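You operate a simulated robot arm through the tools that you are given. There is no shell and no other tool. Be economical: measure what you need, move in short steps, check, and stop when the job is done.

You are at the controls of a simulated two-armed robot. One attempt, no reset.

JOB
Shut the drying table drawer. Take the short post on the top of the glazing bench and put it away on the shelf under the kiln. Put the black tee piece on the top of the glazing bench away on the bottom shelf of the steel stand. Take the yellow paddle and leave it on the large tile on the top of the glazing bench. Fetch the blue tin and set it on the purple batt. Fetch the tall pot from the top of the side table and stand it on the centre bay of the drying rack's middle shelf. Turn the near speed knob to 10 mm/s. Fetch the oil can and stand it on the cream dish. Put the 20 mm setting block from the bench beside the scale on the top of the turntable and the 30 mm setting block on top of the purple box. Take the teal sponge and put it on the bench beside the filling stand. Any order will do. Set down upright: short post, black tee piece, blue tin, tall pot, oil can.

The check looks at the end state, three seconds after you hand in, the way a careful person would. Anything else that was tipped, shoved, dropped, spilled or broken makes it a failure.

ROBOT AND FRAMES
Two 7-joint arms with three-finger grippers on one trunk, on a base that drives. Base frame: it is fixed to the floor where the robot stands at the start and does not move with it; the origin is under the middle of the robot, x ahead of it, y to its left, z up. Units: mm, rad, N and s.
The left shoulder is at the start at [70, 146, 1087], the right one opposite. Places, roughly: bench beside the filling stand [1200, 2100, 900]; black tee piece (3x6x4 cm) [-2900, 400, 900]; blue tin (6x6x6 cm) [-1200, 1100, 800]; bottom shelf of the steel stand [-2400, 2200, 200]; centre bay of the drying rack's middle shelf (13x1 [1180, 320, 880]; cream dish (10x10x3 cm) [-500, -1500, 800]; drying table drawer [700, -100, 800]; large tile (16x16x1 cm) [-2400, 0, 900]; near speed knob [100, 2500, 900]; oil can [500, 2250, 750]; purple batt (18x18x1 cm) [1000, 0, 300]; purple box [500, 2500, 1000]; setting block [500, 2500, 1000]; shelf under the kiln [-900, -1100, 100]; short post (3x9x5 cm) [-3000, 300, 900]; tall pot (6x6x9 cm) [-700, 1400, 900]; teal sponge (7x5x3 cm) [1200, 1800, 700]; top of the turntable [1000, 0, 900]; yellow paddle (3x2x21 cm) [-2800, 400, 1000]. Payload 2.2 kg a hand.
The tool frame of a hand sits at the grasp point between the pads (the TCP): z along the fingers, y along the line on which they close. The tips reach 28 mm beyond it. Largest opening 102 mm; the body of the gripper starts 71 mm behind the TCP.
Orientation is that of the tool frame in the base frame, as a unit quaternion [w, x, y, z]. With the fingers straight down and closing along the base's y, the tool's x points along the base's -x, its y along +y and its z along -z.

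CONTROLS
- The arms move only by the tool send_rows. It takes "left_moves", "right_moves" or both (then of equal length, played together; a hand with none holds still); each is a list of rows, each a list of 3 entries, a list of its own where there are three numbers: the shift along the tool's x, y, z in mm, then the turn, a rotation vector about the tool's x, y, z in rad, then the finger opening in mm, from 0 to 102. In form: [[[tx, ty, tz], [ax, ay, az], gripper], ...]. A call has 1 to 20 rows; each row shifts and turns the commanded pose from where the row before left it, along the tool's axes as they then stand. Each row takes 0.2 s and may step no farther than 50 mm and 0.15 rad from the row before; otherwise, or with a gripper value out of range, the whole call is refused. Where a pose cannot be reached the arm comes as near as it can. A force on the tool above 40 N (or 10 N above the force at the start of the call, whichever is more), or a blocked arm, ends the call early, and 0.2 s more pass. Each finger halts on what it meets, pressing with about 38 N; the grip force reading is that of the motor and also rises with nothing between the fingers. The clock runs only during rows and for 0.2 s after the last one: add rows that do not move to give the fingers time. The reply holds the time, the measured pose of the TCP, the force on the tool along the base axes, the opening and the grip force, in the units named above and with some noise, with the torque about the TCP (base axes, N m) and any sound that the robot's microphone picked up, and new pictures: "views" is both (left out), scene, wrist or none (wrist: the cameras of the hands that moved).
- Cameras (640 x 400 px; columns grow to the right, rows downward): "scene" is now at [139.5, 9.1, 1323.2]; the picture's right is [0.11, -0.99, 0.00], its down [-0.49, -0.06, -0.87] and it looks along [0.86, 0.10, -0.49] (base axes); focal length 256 px, centre (320, 200). "left" rides on the left gripper at [72, 38, -86] in its tool frame; the picture's right is [-0.47, 0.89, 0.00], its down [-0.60, -0.32, -0.73] and it looks along [-0.65, -0.34, 0.68] (tool axes); focal length 256 px, centre (320, 200). "right" rides on the right gripper at [69, 44, -86] in its tool frame; the picture's right is [-0.53, 0.84, 0.00], its down [-0.58, -0.36, -0.73] and it looks along [-0.62, -0.39, 0.68] (tool axes); focal length 256 px, centre (320, 200). There is no depth. A picture from a camera that has moved, and an enlarged one, comes with that camera's place and axes in the base frame and with its lens.
- raise_lower(by): slides the trunk up (or, below 0, down) by that many mm; the arms and the scene camera ride with it, the base frame stays. It gives what a move gives, with no picture.
- roll_base(legs): drives the robot by 1 to 6 legs, each [ahead, left, turn to the left] in mm, mm and rad, along the robot's own axes; the way and the turn of a leg run together, so that a leg with both is an arc; at most 1500 mm and 3.142 rad a leg. The arms and the cameras ride along, it lands a little off, and it stops where it bumps. It gives what a move gives, and a new picture of the scene camera.
- pan_tilt(pan, tilt): turns the head with the scene camera to pan (to the left, within 1.501 rad either way) and tilt (down, from -0.506 to 1.204), counted from straight ahead of the robot. It gives what a move gives, and a new picture of the scene camera.
- inspect(camera, box): a new picture of the part [left, top, right, bottom] of that camera's present view, enlarged. No time passes.
- hand_in(): hands the job in; it is judged then, once.

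Go step by step. Nothing tells you exact positions but the pictures and the camera data: compare them with the known pose of the tool, close in by small moves and look again before you grip or let go. The budget is 525 turns and 360 pictures, counting those below and the enlarged ones. Unless the task says otherwise, let go and move clear before handing in.

The tools are called after ">>>" by a JSON object that holds its "method" and its "body". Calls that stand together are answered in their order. send_rows: Moves the arms, as the interface text tells. Its arguments: {"type":"object","properties":{"left_moves":{"type":"array"},"right_moves":{"type":"array"},"views":{"type":"string","enum":["both","scene","wrist","none"]}},"required":[]} The other tools are called the same way: raise_lower (by) slides the trunk up or down; roll_base (legs) drives the base; pan_tilt (pan, tilt) turns the head that bears the scene camera; inspect (camera, box) takes an enlarged picture of a part of a camera's view; hand_in () hands the job in.

At the start:

```text
time: 0.0
left_eef_pos: [387.8, 139.9, 1206.4]
left_tool_rot: [-0.001, -0.002, 1.0, -0.002]
left_force: [0.3, 0.0, -0.4]
left_moment: [0.03, 0.0, -0.01]
left_opening: 101.7
left_gripper_force: 0.0
right_eef_pos: [525.6, -224.3, 1077.5]
right_tool_rot: [0.0, 0.001, 1.0, 0.0]
right_force: [-0.4, -0.3, 0.3]
right_moment: [0.0, 0.02, -0.03]
right_opening: 101.8
right_gripper_force: 0.1
trunk travel left (down, up): [-625.0, 315.0]
robot x, y, heading: [0.5, 1.2, -0.001]
head pan, tilt: [0.113, 0.515]
```

scene: 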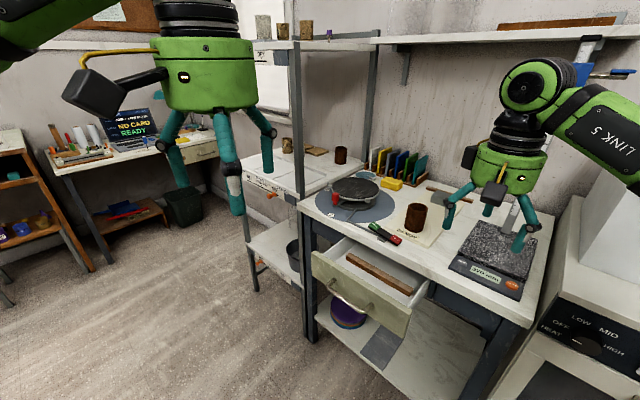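
right: 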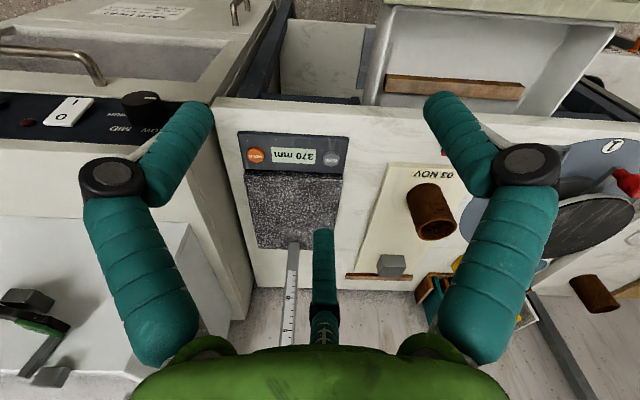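
left: 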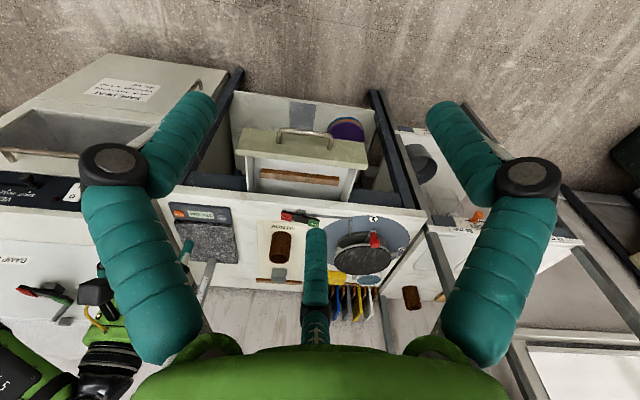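

I see the drying table ahead, yawed to the right of me, with its drawer open. First I will look around before moving anything.

>>> {"method": "pan_tilt", "body": {"pan": 1.2, "tilt": 0.35}}

>>> {"method": "pan_tilt", "body": {"pan": -1.0, "tilt": 0.45}}

```text
time: 1.3
left_eef_pos: [389.2, 140.6, 1206.4]
left_tool_rot: [-0.001, -0.001, 1.0, -0.002]
left_force: [0.5, 0.2, -0.4]
left_moment: [0.0, -0.01, -0.01]
left_opening: 102.0
left_gripper_force: 0.2
right_eef_pos: [527.0, -225.1, 1077.0]
right_tool_rot: [0.0, 0.0, 1.0, 0.0]
right_force: [-0.6, -0.5, 0.4]
right_moment: [0.0, 0.01, 0.01]
right_opening: 102.2
right_gripper_force: 0.1
trunk travel left (down, up): [-625.0, 315.0]
robot x, y, heading: [-3.7, 0.9, 0.0]
head pan, tilt: [1.201, 0.351]
camera scene: at [83.2, 85.6, 1338.3], right [0.93, -0.36, 0.0], down [-0.12, -0.32, -0.94], along [0.34, 0.88, -0.34], focal length 256 px, centre (320, 200)
```

scene: 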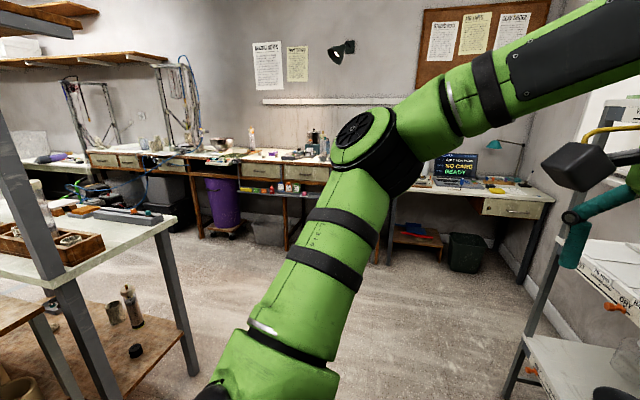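

```text
time: 3.4
left_eef_pos: [388.4, 141.3, 1206.7]
left_tool_rot: [0.0, -0.001, 1.0, -0.002]
left_force: [-0.7, -0.1, 0.3]
left_moment: [-0.01, -0.01, -0.01]
left_opening: 102.2
left_gripper_force: 0.0
right_eef_pos: [526.0, -224.8, 1077.4]
right_tool_rot: [0.0, 0.0, 1.0, 0.0]
right_force: [0.3, -0.6, 0.2]
right_moment: [-0.03, 0.01, 0.0]
right_opening: 102.0
right_gripper_force: 0.1
trunk travel left (down, up): [-625.0, 315.0]
robot x, y, heading: [-2.8, 0.9, 0.005]
head pan, tilt: [-1.0, 0.45]
camera scene: at [99.1, -78.5, 1329.1], right [-0.84, -0.54, 0.0], down [-0.24, 0.37, -0.9], along [0.49, -0.76, -0.44], focal length 256 px, centre (320, 200)
```

scene: 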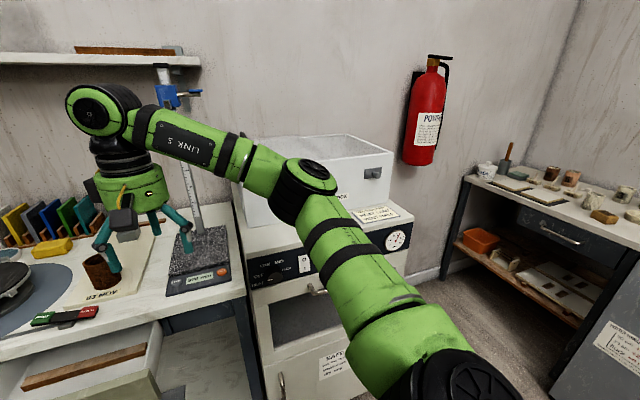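

The whole room is ringed with benches. I'll look back at the drying table, closer.

>>> {"method": "pan_tilt", "body": {"pan": -0.1, "tilt": 0.75}}

>>> {"method": "inspect", "body": {"camera": "scene", "box": [150, 50, 470, 250]}}

```text
time: 4.6
left_eef_pos: [389.8, 140.5, 1206.2]
left_tool_rot: [0.0, -0.001, 1.0, -0.002]
left_force: [-0.1, 0.4, -0.4]
left_moment: [0.0, -0.03, -0.02]
left_opening: 102.0
left_gripper_force: 0.0
right_eef_pos: [526.7, -224.1, 1076.5]
right_tool_rot: [0.0, 0.0, 1.0, -0.001]
right_force: [-0.5, 0.1, -0.3]
right_moment: [0.05, 0.02, 0.01]
right_opening: 102.3
right_gripper_force: 0.1
trunk travel left (down, up): [-625.0, 315.0]
robot x, y, heading: [-2.4, -3.0, -0.002]
head pan, tilt: [-0.099, 0.75]
camera scene: at [131.9, -9.5, 1302.7], right [-0.1, -0.99, 0.0], down [-0.68, 0.07, -0.73], along [0.73, -0.07, -0.68], focal length 256 px, centre (320, 200)
```

scene: 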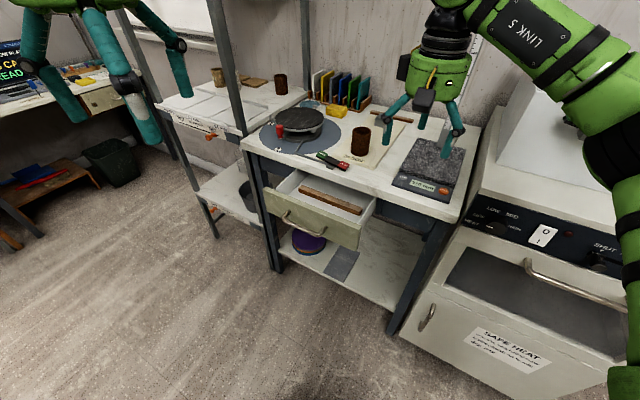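

```text
2.00 times, centred on (310, 150) of scene
camera zoom: at [131.9, -9.5, 1302.7], right [-0.1, -0.99, 0.0], down [-0.68, 0.07, -0.73], along [0.73, -0.07, -0.68], focal length 511 px, centre (340, 300)
```

zoom: 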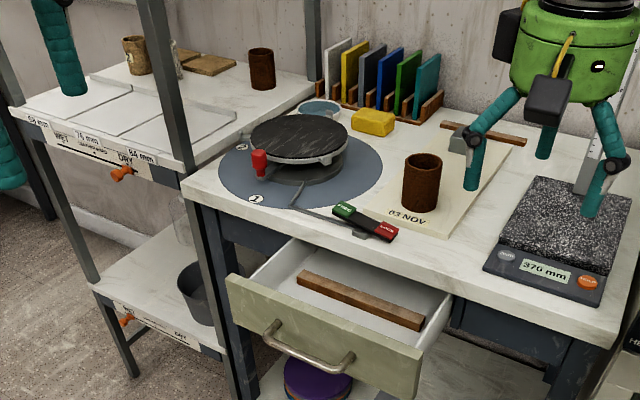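

Drawer handle is around (550,-5,810), drawer pushes along (0.81,-0.59). I'll close the left fingers, bring that hand in front of the handle, yawed to match.

>>> {"method": "send_rows", "body": {"left_moves": [[[-31, -27, 0], [0, 0, 0], 0], [[-31, -27, 0], [0, 0, 0], 0], [[-30, -26, 0], [0, 0, 0], 0], [[0, 0, 50], [0, 0, 0], 0], [[0, 0, 50], [0, 0, 0], 0], [[0, 0, 50], [0, 0, 0], 0], [[0, 0, 50], [0, 0, 0], 0], [[0, 0, 50], [0, 0, 0.126], 0], [[0, 0, 50], [0, 0, 0.126], 0], [[0, 0, 50], [0, 0, 0.126], 0], [[0, 0, 40], [0, 0, 0.126], 0], [[0, 0, 0], [0, 0, 0.126], 0]], "views": "both"}}

```text
time: 7.2
left_eef_pos: [478.3, 59.8, 816.5]
left_tool_rot: [-0.001, 0.311, 0.95, -0.002]
left_force: [-0.6, 0.2, -0.1]
left_moment: [0.0, 0.03, 0.01]
left_opening: 1.8
left_gripper_force: 31.4
right_eef_pos: [526.3, -224.2, 1076.8]
right_tool_rot: [-0.001, -0.001, 1.0, 0.0]
right_force: [0.4, 0.3, -0.3]
right_moment: [0.01, -0.02, -0.01]
right_opening: 101.7
right_gripper_force: 0.0
trunk travel left (down, up): [-625.0, 315.0]
robot x, y, heading: [-1.4, -0.2, 0.003]
head pan, tilt: [-0.099, 0.75]
camera scene: at [131.6, -9.5, 1302.7], right [-0.1, -1.0, 0.0], down [-0.68, 0.07, -0.73], along [0.73, -0.07, -0.68], focal length 256 px, centre (320, 200)
camera left: at [443.6, 133.1, 903.0], right [0.9, 0.44, 0.0], down [0.3, -0.61, 0.73], along [0.32, -0.66, -0.68], focal length 256 px, centre (320, 200)
```

scene: 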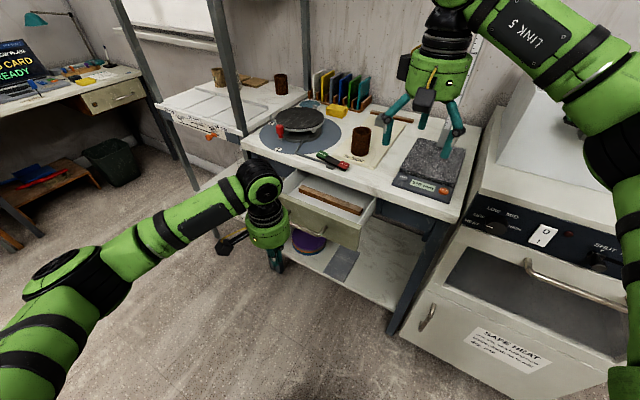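
left: 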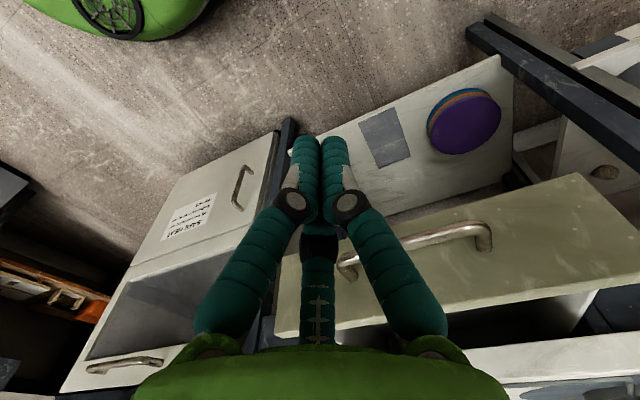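

The handle intersects at about (615,-13,770). Lower, centre, and push along tool -x, stopping on force.

>>> {"method": "send_rows", "body": {"left_moves": [[[0, 20, 42], [0, 0, 0], 0], [[-40, 0, 0], [0, 0, 0], 0], [[-40, 0, 0], [0, 0, 0], 0], [[-30, 0, 0], [0, 0, 0], 0], [[-15, 0, 0], [0, 0, 0], 0], [[-15, 0, 0], [0, 0, 0], 0], [[-15, 0, 0], [0, 0, 0], 0], [[-15, 0, 0], [0, 0, 0], 0], [[-15, 0, 0], [0, 0, 0], 0]], "views": "both"}}

```text
time: 9.2
left_eef_pos: [596.3, -15.7, 781.2]
left_tool_rot: [-0.001, 0.31, 0.951, -0.003]
left_force: [-0.8, -0.3, -0.7]
left_moment: [-0.02, -0.02, -0.02]
left_opening: 2.3
left_gripper_force: 31.4
left hand out of reach, approached as far as the arm can: row 6, 7, 8, 9
right_eef_pos: [526.9, -224.3, 1077.0]
right_tool_rot: [0.0, 0.001, 1.0, 0.0]
right_force: [0.6, -0.2, 0.9]
right_moment: [-0.02, 0.0, 0.01]
right_opening: 102.1
right_gripper_force: 0.1
trunk travel left (down, up): [-625.0, 315.0]
robot x, y, heading: [1.1, -1.7, 0.004]
head pan, tilt: [-0.099, 0.75]
camera scene: at [132.0, -9.2, 1302.7], right [-0.1, -1.0, 0.0], down [-0.68, 0.07, -0.73], along [0.73, -0.07, -0.68], focal length 256 px, centre (320, 200)
camera left: at [562.0, 58.9, 866.9], right [0.9, 0.44, 0.0], down [0.3, -0.61, 0.73], along [0.32, -0.66, -0.68], focal length 256 px, centre (320, 200)
```

scene: 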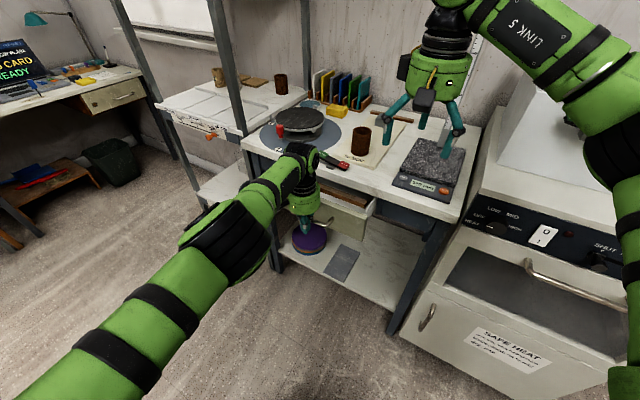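
left: 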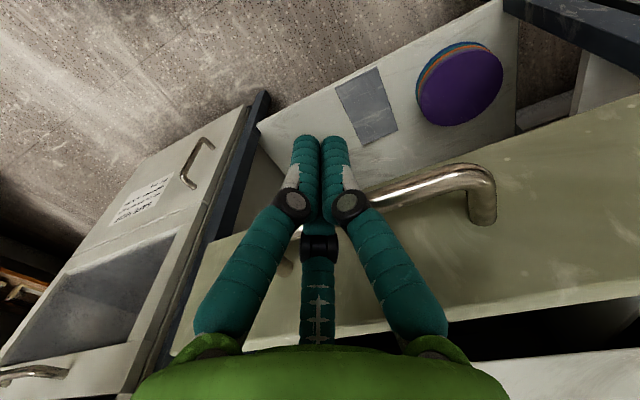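

Left hand is at full reach just short of the handle. I'll roll the base along the push direction in small amounts.

>>> {"method": "roll_base", "body": {"legs": [[65, -47, 0]]}}

>>> {"method": "inspect", "body": {"camera": "left", "box": [0, 0, 640, 400]}}

```text
time: 10.2
left_eef_pos: [664.2, -61.9, 781.2]
left_tool_rot: [0.0, 0.31, 0.951, -0.002]
left_force: [0.8, -0.2, -0.1]
left_moment: [0.02, 0.01, 0.01]
left_opening: 2.2
left_gripper_force: 31.7
right_eef_pos: [591.2, -270.7, 1076.6]
right_tool_rot: [0.0, -0.001, 1.0, 0.0]
right_force: [-0.4, -0.5, 0.3]
right_moment: [-0.03, 0.02, -0.02]
right_opening: 101.9
right_gripper_force: 0.1
trunk travel left (down, up): [-625.0, 315.0]
robot x, y, heading: [66.3, -43.6, 0.0]
head pan, tilt: [-0.099, 0.75]
camera scene: at [197.4, -56.3, 1302.6], right [-0.1, -0.99, 0.0], down [-0.68, 0.07, -0.73], along [0.73, -0.07, -0.68], focal length 256 px, centre (320, 200)
```

scene: 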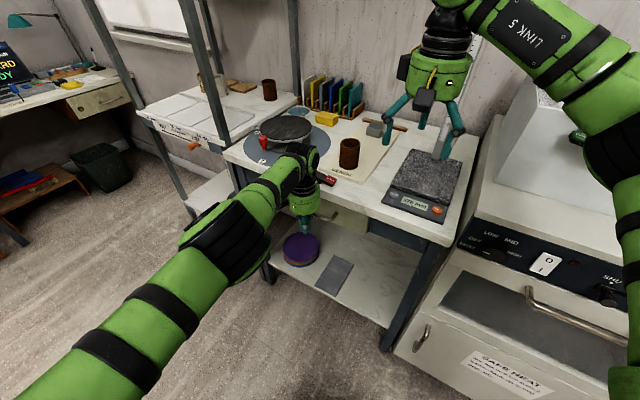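

```text
1.00 times, centred on (320, 200) of left (not enlarged: the box is as wide or as high as the picture)
camera zoom: at [627.4, 11.9, 866.5], right [0.9, 0.44, 0.0], down [0.3, -0.61, 0.73], along [0.32, -0.66, -0.68], focal length 256 px, centre (320, 200)
```

zoom: 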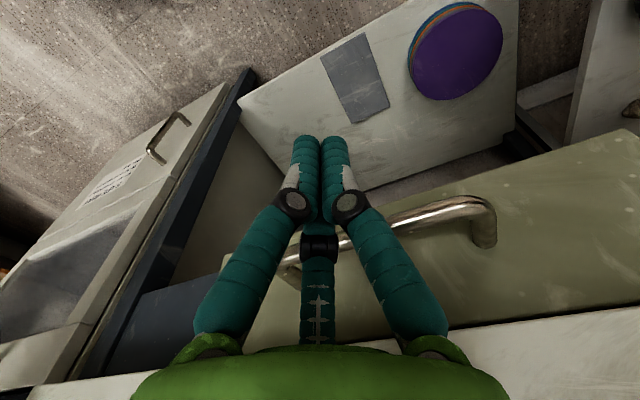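

Drawer is moving; a bit more.

>>> {"method": "roll_base", "body": {"legs": [[28, -20, 0]]}}

>>> {"method": "inspect", "body": {"camera": "left", "box": [0, 0, 640, 400]}}

```text
time: 11.2
left_eef_pos: [674.3, -70.0, 784.5]
left_tool_rot: [-0.012, 0.307, 0.952, 0.0]
left_force: [-15.5, 6.3, 7.5]
left_moment: [-0.74, -1.83, 0.06]
left_opening: 2.2
left_gripper_force: 32.0
right_eef_pos: [607.5, -282.8, 1078.0]
right_tool_rot: [0.002, 0.0, 1.0, -0.001]
right_force: [0.2, 0.0, 0.7]
right_moment: [-0.03, -0.03, 0.0]
right_opening: 101.7
right_gripper_force: 0.0
trunk travel left (down, up): [-625.0, 315.0]
robot x, y, heading: [87.2, -63.3, 0.001]
head pan, tilt: [-0.099, 0.75]
stopped in leg 1: the force on the tool passed its limit at 111 N (the readings are from after the stop); the commanded pose is now the measured one
camera scene: at [211.4, -68.6, 1303.3], right [-0.1, -1.0, 0.0], down [-0.68, 0.07, -0.73], along [0.73, -0.07, -0.68], focal length 256 px, centre (320, 200)
```

scene: 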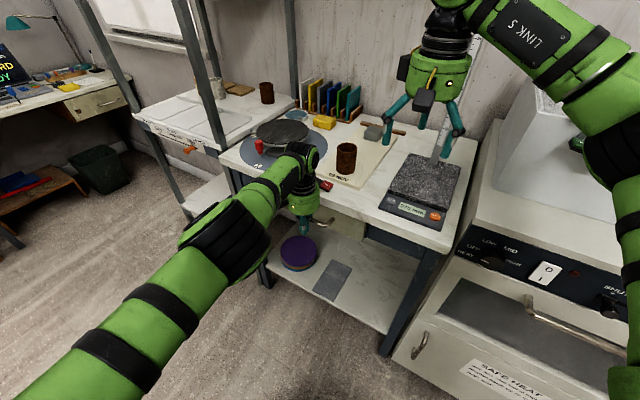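

```text
1.00 times, centred on (320, 200) of left (not enlarged: the box is as wide or as high as the picture)
camera zoom: at [640.4, 2.0, 872.7], right [0.89, 0.45, -0.01], down [0.32, -0.62, 0.72], along [0.31, -0.65, -0.69], focal length 256 px, centre (320, 200)
```

zoom: 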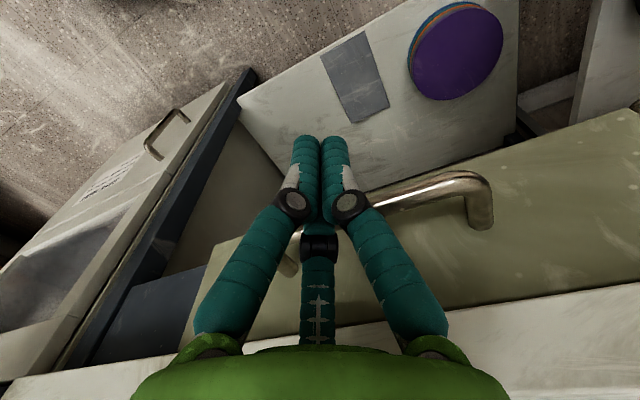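

The push hit a hard stop, so the drawer may be shut. Back off and look.

>>> {"method": "roll_base", "body": {"legs": [[-120, 80, 0]]}}

>>> {"method": "inspect", "body": {"camera": "left", "box": [0, 0, 640, 400]}}

```text
time: 12.5
left_eef_pos: [559.8, 6.8, 781.7]
left_tool_rot: [-0.013, 0.307, 0.952, 0.0]
left_force: [-0.1, -0.5, -1.0]
left_moment: [0.01, -0.01, 0.0]
left_opening: 2.0
left_gripper_force: 30.9
right_eef_pos: [494.3, -205.3, 1076.4]
right_tool_rot: [-0.001, 0.0, 1.0, 0.0]
right_force: [0.0, -0.5, -0.2]
right_moment: [0.0, 0.04, 0.02]
right_opening: 102.0
right_gripper_force: 0.0
trunk travel left (down, up): [-625.0, 315.0]
robot x, y, heading: [-32.4, 16.8, 0.0]
head pan, tilt: [-0.099, 0.75]
camera scene: at [99.0, 9.0, 1302.5], right [-0.1, -1.0, 0.0], down [-0.68, 0.07, -0.73], along [0.73, -0.07, -0.68], focal length 256 px, centre (320, 200)
```

scene: 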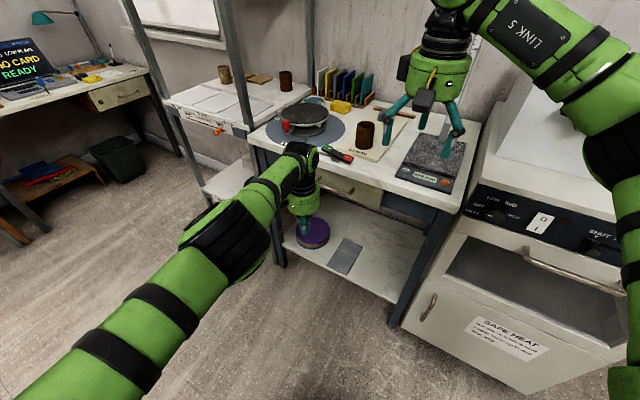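

```text
1.00 times, centred on (320, 200) of left (not enlarged: the box is as wide or as high as the picture)
camera zoom: at [525.9, 79.6, 869.2], right [0.9, 0.45, -0.02], down [0.32, -0.62, 0.72], along [0.31, -0.65, -0.7], focal length 256 px, centre (320, 200)
```

zoom: 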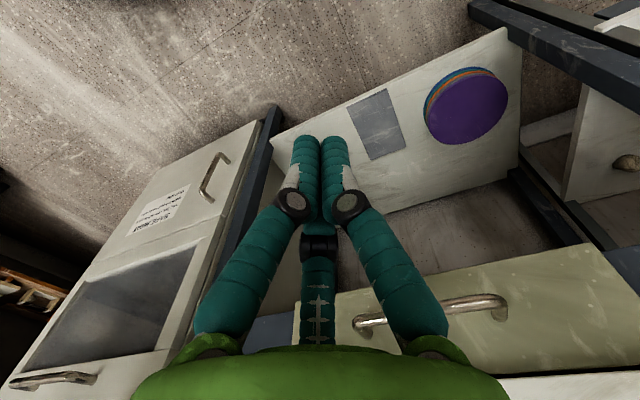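

>>> {"method": "inspect", "body": {"camera": "scene", "box": [250, 90, 470, 230]}}

```text
2.86 times, centred on (360, 160) of scene
camera zoom: at [99.0, 9.0, 1302.5], right [-0.1, -1.0, 0.0], down [-0.68, 0.07, -0.73], along [0.73, -0.07, -0.68], focal length 730 px, centre (206, 314)
```

zoom: 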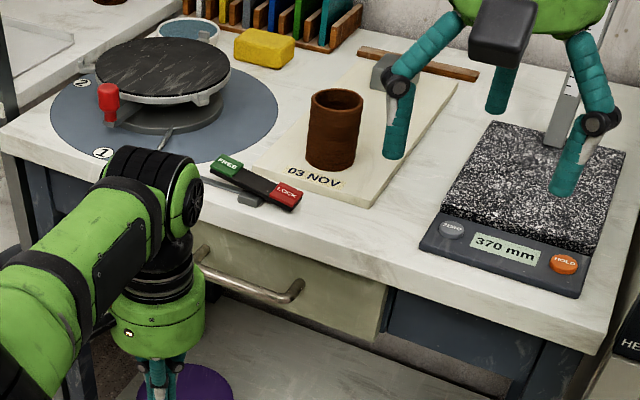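

Need an unobstructed look at the drawer's fit. Retract and raise the left hand.

>>> {"method": "send_rows", "body": {"left_moves": [[[50, 0, 0], [0, 0, 0], 0], [[50, 0, 0], [0, 0, 0], 0], [[50, 0, 0], [0, 0, 0], 0], [[40, 30, 0], [0, 0, 0], 0], [[0, 40, 0], [0, 0, 0], 0], [[0, 40, 0], [0, 0, 0], 0]], "views": "scene"}}

>>> {"method": "inspect", "body": {"camera": "scene", "box": [250, 130, 450, 255]}}

```text
time: 13.9
left_eef_pos: [591.2, 97.0, 789.7]
left_tool_rot: [-0.011, 0.308, 0.951, 0.001]
left_force: [0.9, -0.2, -0.6]
left_moment: [0.01, -0.02, -0.01]
left_opening: 2.2
left_gripper_force: 31.7
left hand out of reach, approached as far as the arm can: row 1, 2, 3, 4, 5, 6
right_eef_pos: [492.2, -205.6, 1076.7]
right_tool_rot: [0.001, 0.0, 1.0, -0.001]
right_force: [0.1, 0.2, -0.3]
right_moment: [0.0, -0.01, -0.01]
right_opening: 101.7
right_gripper_force: 0.0
trunk travel left (down, up): [-625.0, 315.0]
robot x, y, heading: [-32.8, 20.4, 0.001]
head pan, tilt: [-0.099, 0.75]
camera scene: at [97.3, 8.9, 1302.8], right [-0.1, -1.0, 0.0], down [-0.68, 0.07, -0.73], along [0.73, -0.07, -0.68], focal length 256 px, centre (320, 200)
```

scene: 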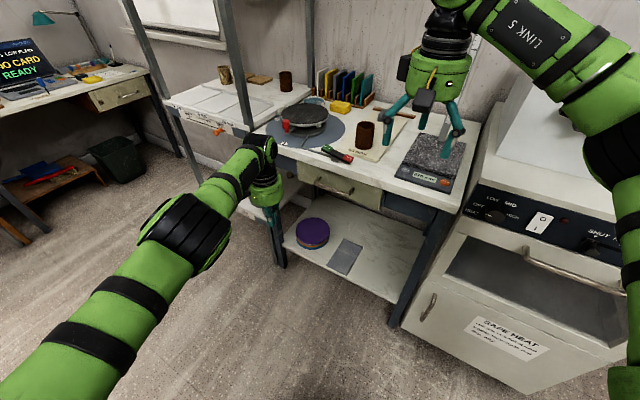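

```text
3.20 times, centred on (350, 192) of scene
camera zoom: at [97.3, 8.9, 1302.8], right [-0.1, -1.0, 0.0], down [-0.68, 0.07, -0.73], along [0.73, -0.07, -0.68], focal length 818 px, centre (224, 224)
```

zoom: 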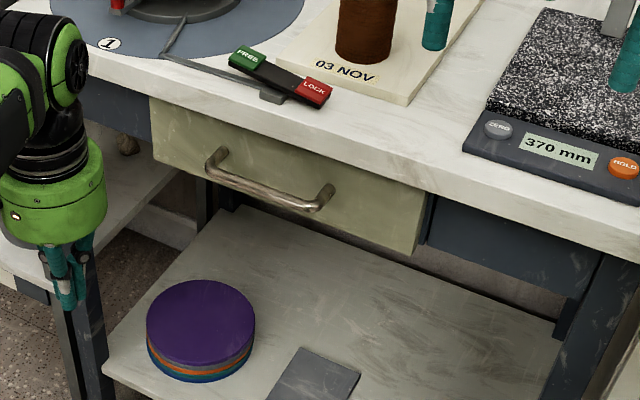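

The drawer looks shut; I'll recheck it later from another angle. Now lift the left hand out.

>>> {"method": "send_rows", "body": {"left_moves": [[[0, 0, -50], [0, 0, 0], 0], [[0, 0, -50], [0, 0, 0], 0], [[0, 0, -50], [0, 0, 0], 0], [[0, 0, -50], [0, 0, 0], 0], [[0, 0, -50], [0, 0, -0.126], 0], [[0, 0, -50], [0, 0, -0.126], 0], [[0, 0, 0], [0, 0, -0.126], 0]], "views": "scene"}}

```text
time: 15.5
left_eef_pos: [564.8, 118.1, 1077.2]
left_tool_rot: [-0.013, 0.123, 0.992, 0.003]
left_force: [1.0, 0.6, 0.3]
left_moment: [-0.02, 0.01, 0.01]
left_opening: 2.0
left_gripper_force: 31.7
left hand out of reach, approached as far as the arm can: row 4, 5, 6
right_eef_pos: [493.6, -204.9, 1075.5]
right_tool_rot: [-0.001, 0.001, 1.0, 0.0]
right_force: [1.1, -0.4, 0.2]
right_moment: [0.04, 0.01, 0.01]
right_opening: 101.9
right_gripper_force: 0.0
trunk travel left (down, up): [-625.0, 315.0]
robot x, y, heading: [-35.8, 20.1, 0.0]
head pan, tilt: [-0.099, 0.75]
camera scene: at [98.9, 9.6, 1302.6], right [-0.1, -1.0, 0.0], down [-0.68, 0.07, -0.73], along [0.73, -0.07, -0.68], focal length 256 px, centre (320, 200)
```

scene: 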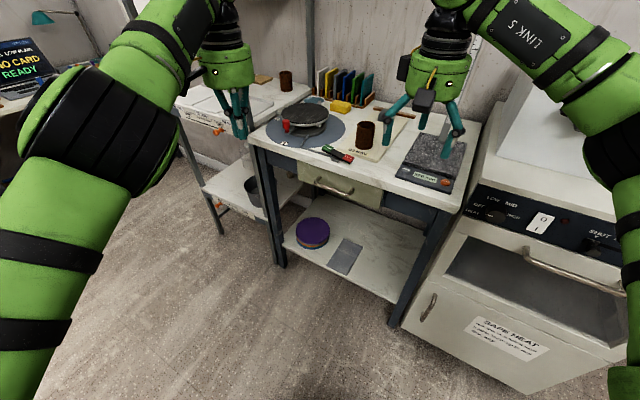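

Tuck both hands back, levelling the left tool.

>>> {"method": "send_rows", "body": {"left_moves": [[[45, 10, -20], [0.003, -0.013, -0.123], 0], [[45, 10, -20], [0.003, -0.013, -0.123], 0], [[45, 20, -20], [0, 0, 0], 0], [[45, 20, -20], [0, 0, 0], 0], [[45, 20, -20], [0, 0, 0], 0]], "right_moves": [[[40, 0, -25], [0, 0, 0], 100], [[40, 0, -25], [0, 0, 0], 100], [[40, 0, -25], [0, 0, 0], 100], [[30, 0, -25], [0, 0, 0], 100], [[0, 0, -25], [0, 0, 0], 100]], "views": "none"}}

```text
refused: row 1 steps farther than a row can; nothing moved
```

>>> {"method": "send_rows", "body": {"left_moves": [[[40, 10, -20], [0.003, -0.013, -0.123], 0], [[40, 10, -20], [0.003, -0.013, -0.123], 0], [[40, 20, -20], [0, 0, 0], 0], [[40, 20, -20], [0, 0, 0], 0], [[40, 20, -20], [0, 0, 0], 0], [[40, 20, -20], [0, 0, 0], 0]], "right_moves": [[[40, 0, -25], [0, 0, 0], 100], [[40, 0, -25], [0, 0, 0], 100], [[40, 0, -25], [0, 0, 0], 100], [[30, 0, -25], [0, 0, 0], 100], [[0, 0, -25], [0, 0, 0], 100], [[0, 0, 0], [0, 0, 0], 100]], "views": "none"}}

>>> {"method": "inspect", "body": {"camera": "right", "box": [0, 0, 640, 400]}}

```text
time: 16.9
left_eef_pos: [419.7, 191.8, 1207.7]
left_tool_rot: [0.002, 0.002, 1.0, 0.0]
left_force: [-0.2, 0.2, 0.1]
left_moment: [0.06, -0.08, -0.01]
left_opening: 2.4
left_gripper_force: 31.3
left hand out of reach, approached as far as the arm can: row 1, 2, 3
right_eef_pos: [340.6, -207.0, 1202.8]
right_tool_rot: [0.002, -0.001, 1.0, 0.001]
right_force: [-0.5, -0.3, 0.8]
right_moment: [0.01, -0.03, 0.01]
right_opening: 100.2
right_gripper_force: 0.1
trunk travel left (down, up): [-625.0, 315.0]
robot x, y, heading: [-34.4, 16.6, -0.0]
head pan, tilt: [-0.099, 0.75]
```

```text
1.00 times, centred on (320, 200) of right (not enlarged: the box is as wide or as high as the picture)
camera zoom: at [271.1, -163.0, 1287.4], right [0.53, 0.84, 0.0], down [0.58, -0.37, 0.73], along [0.62, -0.39, -0.68], focal length 256 px, centre (320, 200)
```

zoom: 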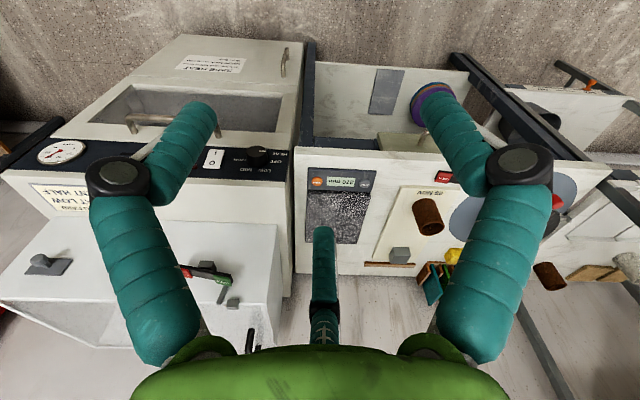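

Both hands tucked. Now turn left to survey the other side of the room.

>>> {"method": "roll_base", "body": {"legs": [[-150, 0, 0], [0, 0, 1.9]]}}

>>> {"method": "pan_tilt", "body": {"pan": 0.0, "tilt": 0.5}}

```text
time: 22.8
left_eef_pos: [-496.3, 395.5, 1206.0]
left_tool_rot: [0.0, 0.812, -0.584, 0.0]
left_force: [-0.5, 0.6, -0.1]
left_moment: [0.06, 0.03, 0.02]
left_opening: 2.0
left_gripper_force: 31.5
right_eef_pos: [-94.0, 447.5, 1200.4]
right_tool_rot: [0.0, 0.813, -0.583, -0.001]
right_force: [-0.4, 0.4, 0.6]
right_moment: [0.01, 0.02, -0.01]
right_opening: 100.1
right_gripper_force: 0.1
trunk travel left (down, up): [-625.0, 315.0]
robot x, y, heading: [-184.2, 16.9, 1.902]
head pan, tilt: [-0.099, 0.75]
camera scene: at [-219.7, 145.5, 1302.7], right [0.97, 0.23, 0.0], down [0.15, -0.66, -0.73], along [-0.17, 0.71, -0.68], focal length 256 px, centre (320, 200)
```

scene: 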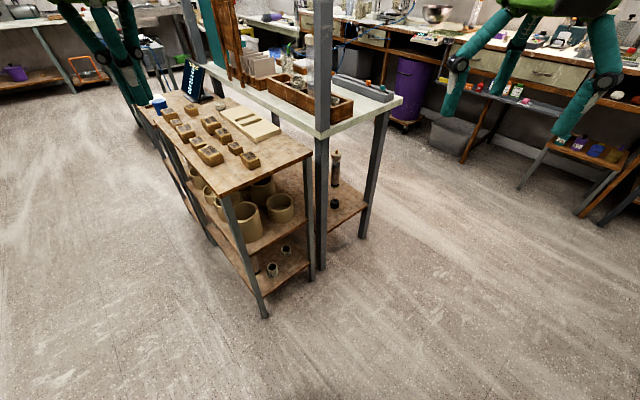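

```text
time: 23.6
left_eef_pos: [-495.4, 395.9, 1206.7]
left_tool_rot: [-0.001, 0.812, -0.583, 0.0]
left_force: [0.5, 0.7, -0.4]
left_moment: [0.01, -0.02, -0.01]
left_opening: 2.0
left_gripper_force: 31.6
right_eef_pos: [-93.2, 448.3, 1201.0]
right_tool_rot: [0.001, 0.813, -0.583, 0.0]
right_force: [0.3, 0.4, 0.3]
right_moment: [-0.02, 0.02, 0.02]
right_opening: 100.1
right_gripper_force: 0.1
trunk travel left (down, up): [-625.0, 315.0]
robot x, y, heading: [-182.9, 18.8, 1.901]
head pan, tilt: [0.0, 0.499]
camera scene: at [-230.4, 150.9, 1324.6], right [0.95, 0.32, 0.0], down [0.15, -0.45, -0.88], along [-0.28, 0.83, -0.48], focal length 256 px, centre (320, 200)
```

scene: 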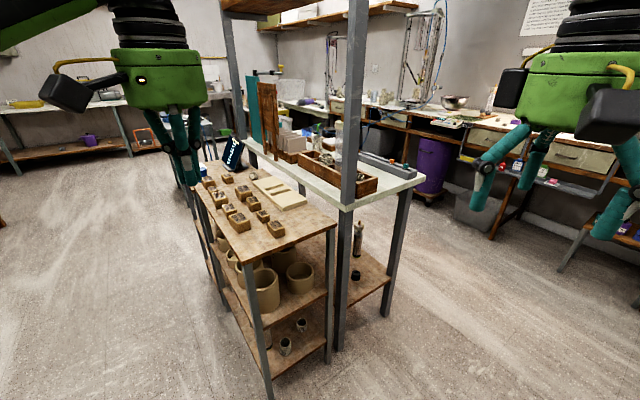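

>>> {"method": "inspect", "body": {"camera": "scene", "box": [140, 70, 440, 260]}}

>>> {"method": "pan_tilt", "body": {"pan": 0.8, "tilt": 0.35}}

```text
2.11 times, centred on (290, 165) of scene
camera zoom: at [-230.4, 150.9, 1324.6], right [0.95, 0.32, 0.0], down [0.15, -0.45, -0.88], along [-0.28, 0.83, -0.48], focal length 538 px, centre (383, 274)
```

zoom: 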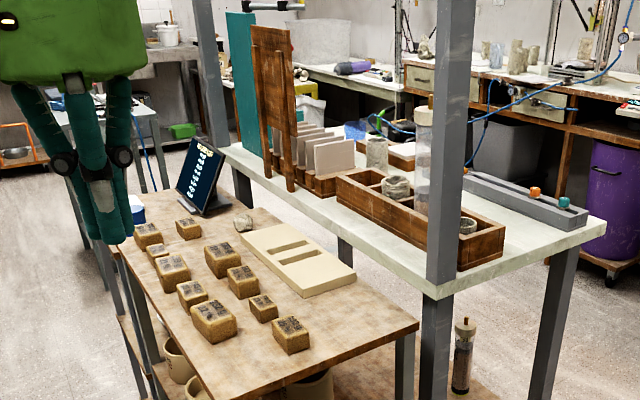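

```text
time: 24.7
left_eef_pos: [-496.1, 395.7, 1204.6]
left_tool_rot: [0.0, 0.812, -0.584, 0.0]
left_force: [-0.1, 1.1, 0.6]
left_moment: [-0.04, 0.02, 0.01]
left_opening: 2.0
left_gripper_force: 31.5
right_eef_pos: [-95.0, 448.0, 1201.3]
right_tool_rot: [0.0, 0.812, -0.583, 0.0]
right_force: [0.0, -0.1, -0.7]
right_moment: [0.03, -0.02, -0.01]
right_opening: 100.1
right_gripper_force: 0.0
trunk travel left (down, up): [-625.0, 315.0]
robot x, y, heading: [-186.8, 14.1, 1.893]
head pan, tilt: [0.799, 0.351]
camera scene: at [-285.2, 104.8, 1338.3], right [0.43, 0.9, 0.0], down [0.31, -0.15, -0.94], along [-0.85, 0.4, -0.34], focal length 256 px, centre (320, 200)
```

scene: 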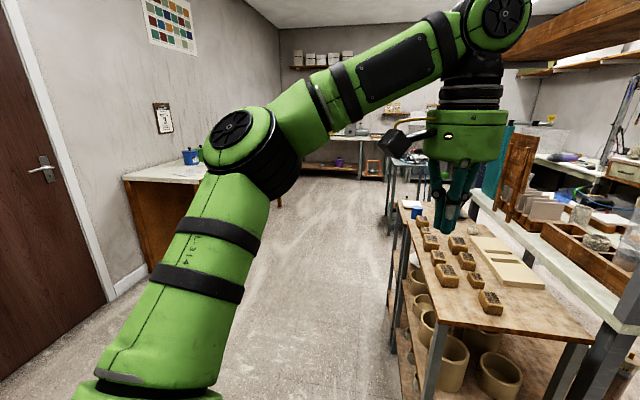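

The corridor to the left is open. The blue tin sits on the far-left corner of the wooden table near (-1206,1100). I'll drive to face it from the corridor side.

>>> {"method": "roll_base", "body": {"legs": [[0, 0, -0.93], [-353, 744, 0], [150, 520, 0]]}}

>>> {"method": "pan_tilt", "body": {"pan": 0.2, "tilt": 0.75}}

```text
time: 34.2
left_eef_pos: [-1232.3, 1035.9, 1206.2]
left_tool_rot: [0.002, -0.469, 0.883, 0.001]
left_force: [0.7, -0.4, 0.3]
left_moment: [0.01, 0.01, 0.02]
left_opening: 2.1
left_gripper_force: 31.8
right_eef_pos: [-946.4, 747.9, 1201.8]
right_tool_rot: [0.0, -0.471, 0.882, 0.0]
right_force: [-0.3, 0.0, 0.3]
right_moment: [0.0, 0.01, 0.0]
right_opening: 99.9
right_gripper_force: 0.0
trunk travel left (down, up): [-625.0, 315.0]
robot x, y, heading: [-1343.3, 561.1, 0.979]
head pan, tilt: [0.799, 0.351]
camera scene: at [-1334.5, 691.6, 1338.4], right [0.98, 0.21, 0.0], down [0.07, -0.34, -0.94], along [-0.19, 0.92, -0.34], focal length 256 px, centre (320, 200)
```

scene: 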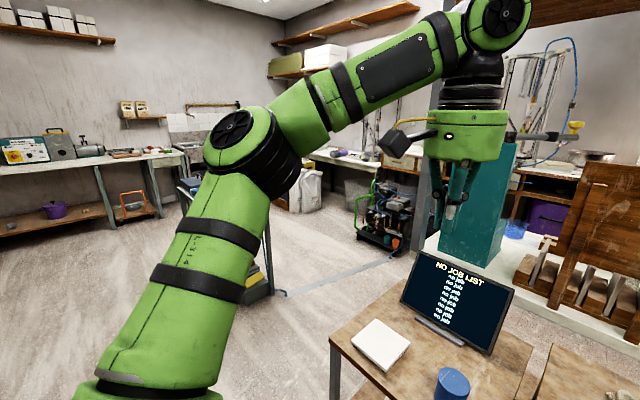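

```text
time: 35.2
left_eef_pos: [-1232.9, 1036.6, 1206.7]
left_tool_rot: [0.001, -0.469, 0.883, -0.001]
left_force: [0.3, -0.5, -0.7]
left_moment: [0.02, -0.01, 0.0]
left_opening: 2.0
left_gripper_force: 31.0
right_eef_pos: [-946.7, 748.8, 1200.5]
right_tool_rot: [0.0, -0.47, 0.883, 0.0]
right_force: [-0.4, 0.5, -0.5]
right_moment: [-0.01, 0.02, -0.05]
right_opening: 100.0
right_gripper_force: 0.0
trunk travel left (down, up): [-625.0, 315.0]
robot x, y, heading: [-1346.2, 559.5, 0.98]
head pan, tilt: [0.201, 0.75]
camera scene: at [-1284.2, 677.6, 1302.8], right [0.93, -0.38, 0.0], down [-0.26, -0.63, -0.73], along [0.28, 0.68, -0.68], focal length 256 px, centre (320, 200)
```

scene: 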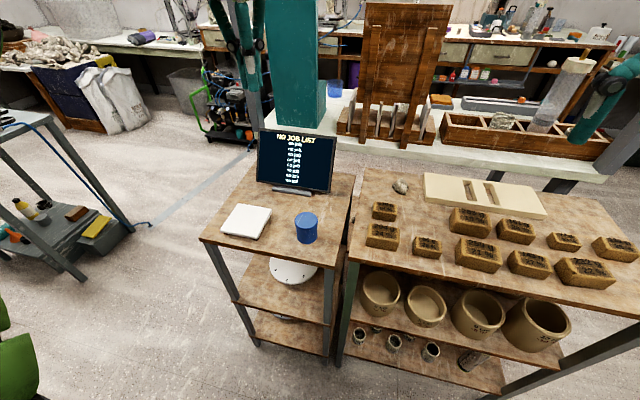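

Tin estimated at (-1157,1075,825). Move left hand above it, open, and look with the wrist camera.

>>> {"method": "send_rows", "body": {"left_moves": [[[-30, -20, 30], [0, 0, 0], 100], [[-30, -20, 30], [0, 0, 0], 100], [[-14, -2, 45], [0, 0, 0], 100], [[0, 0, 50], [0, 0, 0], 100], [[0, 0, 50], [0, 0, 0], 100]], "views": "wrist"}}

```text
time: 36.4
left_eef_pos: [-1155.4, 1076.9, 1000.4]
left_tool_rot: [0.002, -0.469, 0.883, 0.0]
left_force: [0.8, -0.3, 0.5]
left_moment: [-0.03, -0.04, 0.0]
left_opening: 100.0
left_gripper_force: 0.0
right_eef_pos: [-946.8, 749.3, 1200.3]
right_tool_rot: [-0.001, -0.47, 0.883, -0.001]
right_force: [0.7, 0.1, -0.9]
right_moment: [-0.04, 0.02, 0.0]
right_opening: 100.2
right_gripper_force: 0.0
trunk travel left (down, up): [-625.0, 315.0]
robot x, y, heading: [-1339.4, 559.6, 0.98]
head pan, tilt: [0.201, 0.75]
camera left: at [-1228.0, 1037.2, 1087.0], right [-0.47, 0.88, 0.0], down [0.6, 0.32, 0.73], along [0.65, 0.35, -0.68], focal length 256 px, centre (320, 200)
```

left: 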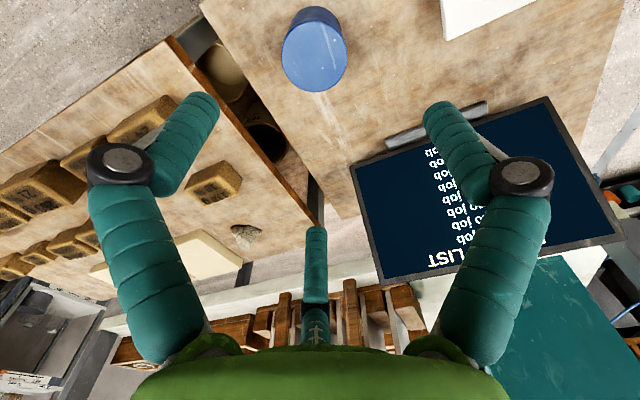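

>>> {"method": "send_rows", "body": {"left_moves": [[[9, 1, 45], [0, 0, 0], 100], [[0, 0, 45], [0, 0, 0], 100], [[0, 0, 45], [0, 0, 0], 100]], "views": "wrist"}}

>>> {"method": "inspect", "body": {"camera": "scene", "box": [200, 130, 440, 280]}}

```text
time: 37.2
left_eef_pos: [-1162.8, 1068.0, 864.5]
left_tool_rot: [0.002, -0.47, 0.883, 0.0]
left_force: [0.9, -0.5, -0.4]
left_moment: [-0.02, 0.0, 0.01]
left_opening: 99.9
left_gripper_force: 0.0
right_eef_pos: [-947.9, 750.2, 1201.0]
right_tool_rot: [0.0, -0.47, 0.882, -0.001]
right_force: [-0.1, 0.4, 0.1]
right_moment: [0.0, 0.0, 0.02]
right_opening: 100.1
right_gripper_force: 0.1
trunk travel left (down, up): [-625.0, 315.0]
robot x, y, heading: [-1341.6, 562.6, 0.981]
head pan, tilt: [0.201, 0.75]
camera left: at [-1234.3, 1029.4, 950.9], right [-0.47, 0.88, 0.0], down [0.6, 0.32, 0.73], along [0.65, 0.35, -0.68], focal length 256 px, centre (320, 200)
```

left: 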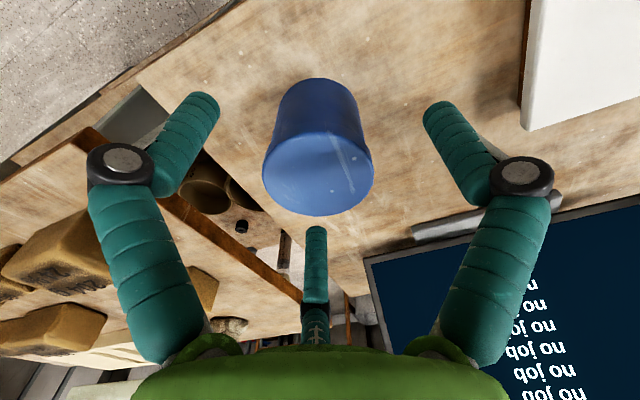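

```text
2.67 times, centred on (320, 205) of scene
camera zoom: at [-1284.2, 678.3, 1302.7], right [0.92, -0.38, 0.0], down [-0.26, -0.63, -0.73], along [0.28, 0.68, -0.68], focal length 682 px, centre (320, 187)
```

zoom: 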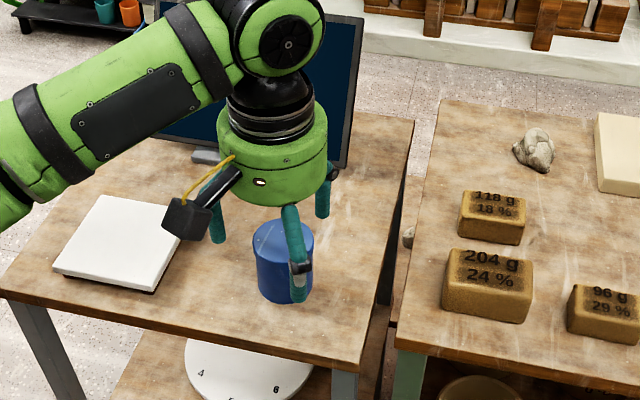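

Tin centre refined to about (-1152,1072), top ~846. Adjust, descend, then grip.

>>> {"method": "send_rows", "body": {"left_moves": [[[-10, -5, 0], [0, 0, 0], 100], [[0, 0, 20], [0, 0, 0], 100], [[0, 0, 18], [0, 0, 0], 100], [[0, 0, 0], [0, 0, 0], 40], [[0, 0, 0], [0, 0, 0], 40], [[0, 0, 0], [0, 0, 0], 40]], "views": "wrist"}}

```text
time: 38.6
left_eef_pos: [-1152.3, 1074.5, 826.6]
left_tool_rot: [0.001, -0.47, 0.883, 0.0]
left_force: [0.3, -0.5, 1.7]
left_moment: [0.01, 0.06, 0.0]
left_opening: 55.1
left_gripper_force: 37.8
right_eef_pos: [-945.7, 749.5, 1202.1]
right_tool_rot: [0.0, -0.47, 0.883, 0.0]
right_force: [0.2, -0.7, 0.8]
right_moment: [-0.04, 0.0, 0.0]
right_opening: 100.0
right_gripper_force: 0.1
trunk travel left (down, up): [-625.0, 315.0]
robot x, y, heading: [-1343.1, 562.3, 0.979]
head pan, tilt: [0.201, 0.75]
camera left: at [-1224.5, 1034.4, 913.6], right [-0.47, 0.88, 0.0], down [0.6, 0.32, 0.73], along [0.65, 0.35, -0.68], focal length 256 px, centre (320, 200)
```

left: 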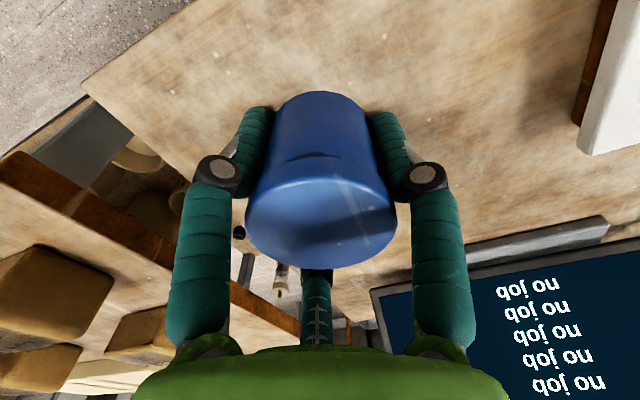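

Tin gripped (55 mm). Lift it and look for the tall pot on the side table.

>>> {"method": "send_rows", "body": {"left_moves": [[[0, 0, -40], [0, 0, 0], 40], [[0, 0, -50], [0, 0, 0], 40], [[0, 0, -50], [0, 0, 0], 40], [[20, 0, -45], [0, 0, 0], 40], [[30, 0, -40], [0, 0, 0], 40], [[40, 0, -20], [0, 0, 0], 40]], "views": "none"}}

>>> {"method": "pan_tilt", "body": {"pan": -0.35, "tilt": 0.6}}

>>> {"method": "inspect", "body": {"camera": "scene", "box": [200, 40, 440, 190]}}

```text
time: 40.0
left_eef_pos: [-1204.6, 997.4, 1074.3]
left_tool_rot: [0.001, -0.469, 0.883, 0.0]
left_force: [1.2, 0.2, -0.3]
left_moment: [0.01, -0.02, -0.01]
left_opening: 54.6
left_gripper_force: 37.9
right_eef_pos: [-948.1, 746.9, 1200.7]
right_tool_rot: [0.0, -0.47, 0.883, 0.0]
right_force: [-0.5, 0.3, 0.4]
right_moment: [0.01, -0.05, -0.01]
right_opening: 100.3
right_gripper_force: 0.1
trunk travel left (down, up): [-625.0, 315.0]
robot x, y, heading: [-1342.7, 563.0, 0.981]
head pan, tilt: [0.201, 0.75]
```

```text
time: 41.0
left_eef_pos: [-1202.5, 998.2, 1073.7]
left_tool_rot: [0.001, -0.47, 0.883, 0.001]
left_force: [-0.1, 0.2, -2.2]
left_moment: [0.01, 0.01, -0.03]
left_opening: 54.4
left_gripper_force: 38.2
right_eef_pos: [-948.5, 749.0, 1201.4]
right_tool_rot: [0.0, -0.47, 0.882, 0.0]
right_force: [0.2, -0.3, 0.5]
right_moment: [-0.02, 0.0, -0.03]
right_opening: 99.9
right_gripper_force: 0.1
trunk travel left (down, up): [-625.0, 315.0]
robot x, y, heading: [-1341.9, 561.0, 0.976]
head pan, tilt: [-0.351, 0.6]
camera scene: at [-1244.4, 653.2, 1315.6], right [0.59, -0.81, 0.0], down [-0.46, -0.33, -0.82], along [0.67, 0.49, -0.57], focal length 256 px, centre (320, 200)
```

scene: 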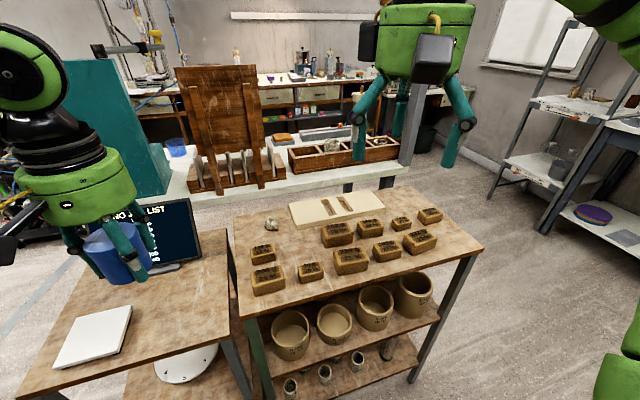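

```text
2.67 times, centred on (320, 115) of scene
camera zoom: at [-1244.4, 653.2, 1315.6], right [0.59, -0.81, 0.0], down [-0.46, -0.33, -0.82], along [0.67, 0.49, -0.57], focal length 682 px, centre (320, 427)
```

zoom: 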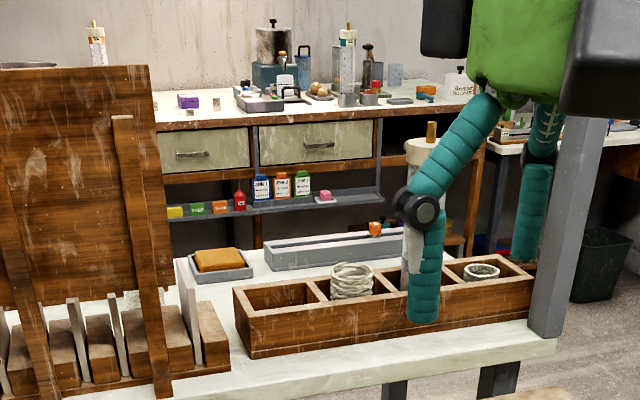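

The pot is hidden from here, behind the slab rack. I'll drive round to the far side of the side table, carrying the tin.

>>> {"method": "roll_base", "body": {"legs": [[-63, -696, 0], [722, -659, 0], [402, 30, 0], [0, 0, 2.0]]}}

>>> {"method": "pan_tilt", "body": {"pan": -0.3, "tilt": 0.4}}

```text
time: 56.4
left_eef_pos: [-107.9, 662.6, 1073.9]
left_tool_rot: [0.0, 0.996, -0.087, -0.001]
left_force: [-0.4, 0.1, -1.4]
left_moment: [-0.03, 0.01, 0.03]
left_opening: 50.4
left_gripper_force: 38.0
right_eef_pos: [15.4, 999.1, 1201.5]
right_tool_rot: [-0.001, 0.996, -0.086, 0.0]
right_force: [0.8, -0.2, -0.7]
right_moment: [0.01, 0.01, 0.01]
right_opening: 100.2
right_gripper_force: 0.0
trunk travel left (down, up): [-625.0, 315.0]
robot x, y, heading: [350.9, 713.9, 2.972]
head pan, tilt: [-0.351, 0.6]
camera scene: at [222.3, 765.4, 1315.6], right [0.5, 0.87, 0.0], down [0.49, -0.28, -0.82], along [-0.72, 0.41, -0.57], focal length 256 px, centre (320, 200)
```

scene: 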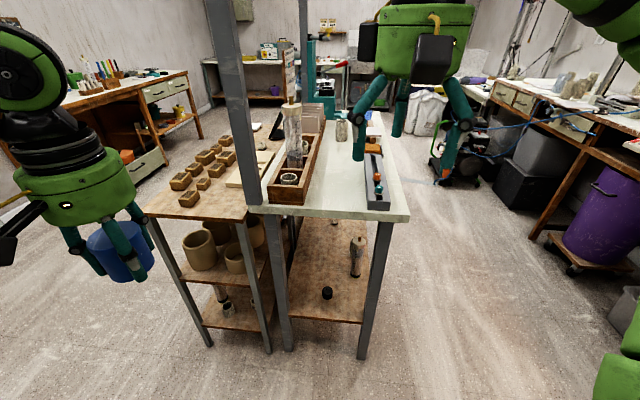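

```text
time: 57.1
left_eef_pos: [-107.5, 664.6, 1074.4]
left_tool_rot: [0.0, 0.996, -0.087, -0.001]
left_force: [0.3, -0.2, -1.1]
left_moment: [-0.01, -0.03, 0.02]
left_opening: 50.6
left_gripper_force: 38.4
right_eef_pos: [16.3, 1000.1, 1203.0]
right_tool_rot: [0.001, 0.996, -0.087, 0.001]
right_force: [0.1, 0.7, -0.6]
right_moment: [0.01, 0.0, -0.01]
right_opening: 100.0
right_gripper_force: 0.0
trunk travel left (down, up): [-625.0, 315.0]
robot x, y, heading: [349.5, 712.3, 2.972]
head pan, tilt: [-0.3, 0.4]
camera scene: at [216.4, 763.2, 1333.7], right [0.45, 0.89, 0.0], down [0.35, -0.18, -0.92], along [-0.82, 0.42, -0.39], focal length 256 px, centre (320, 200)
```

scene: 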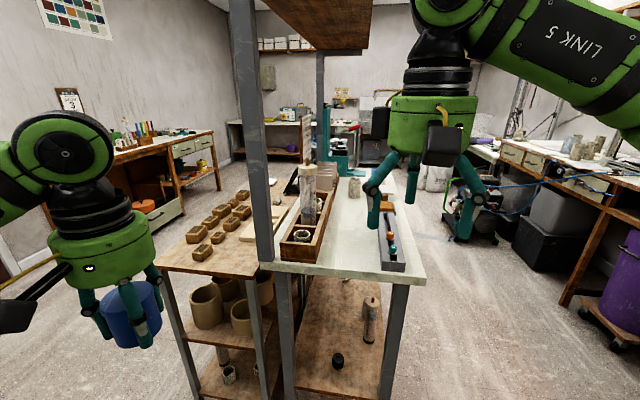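

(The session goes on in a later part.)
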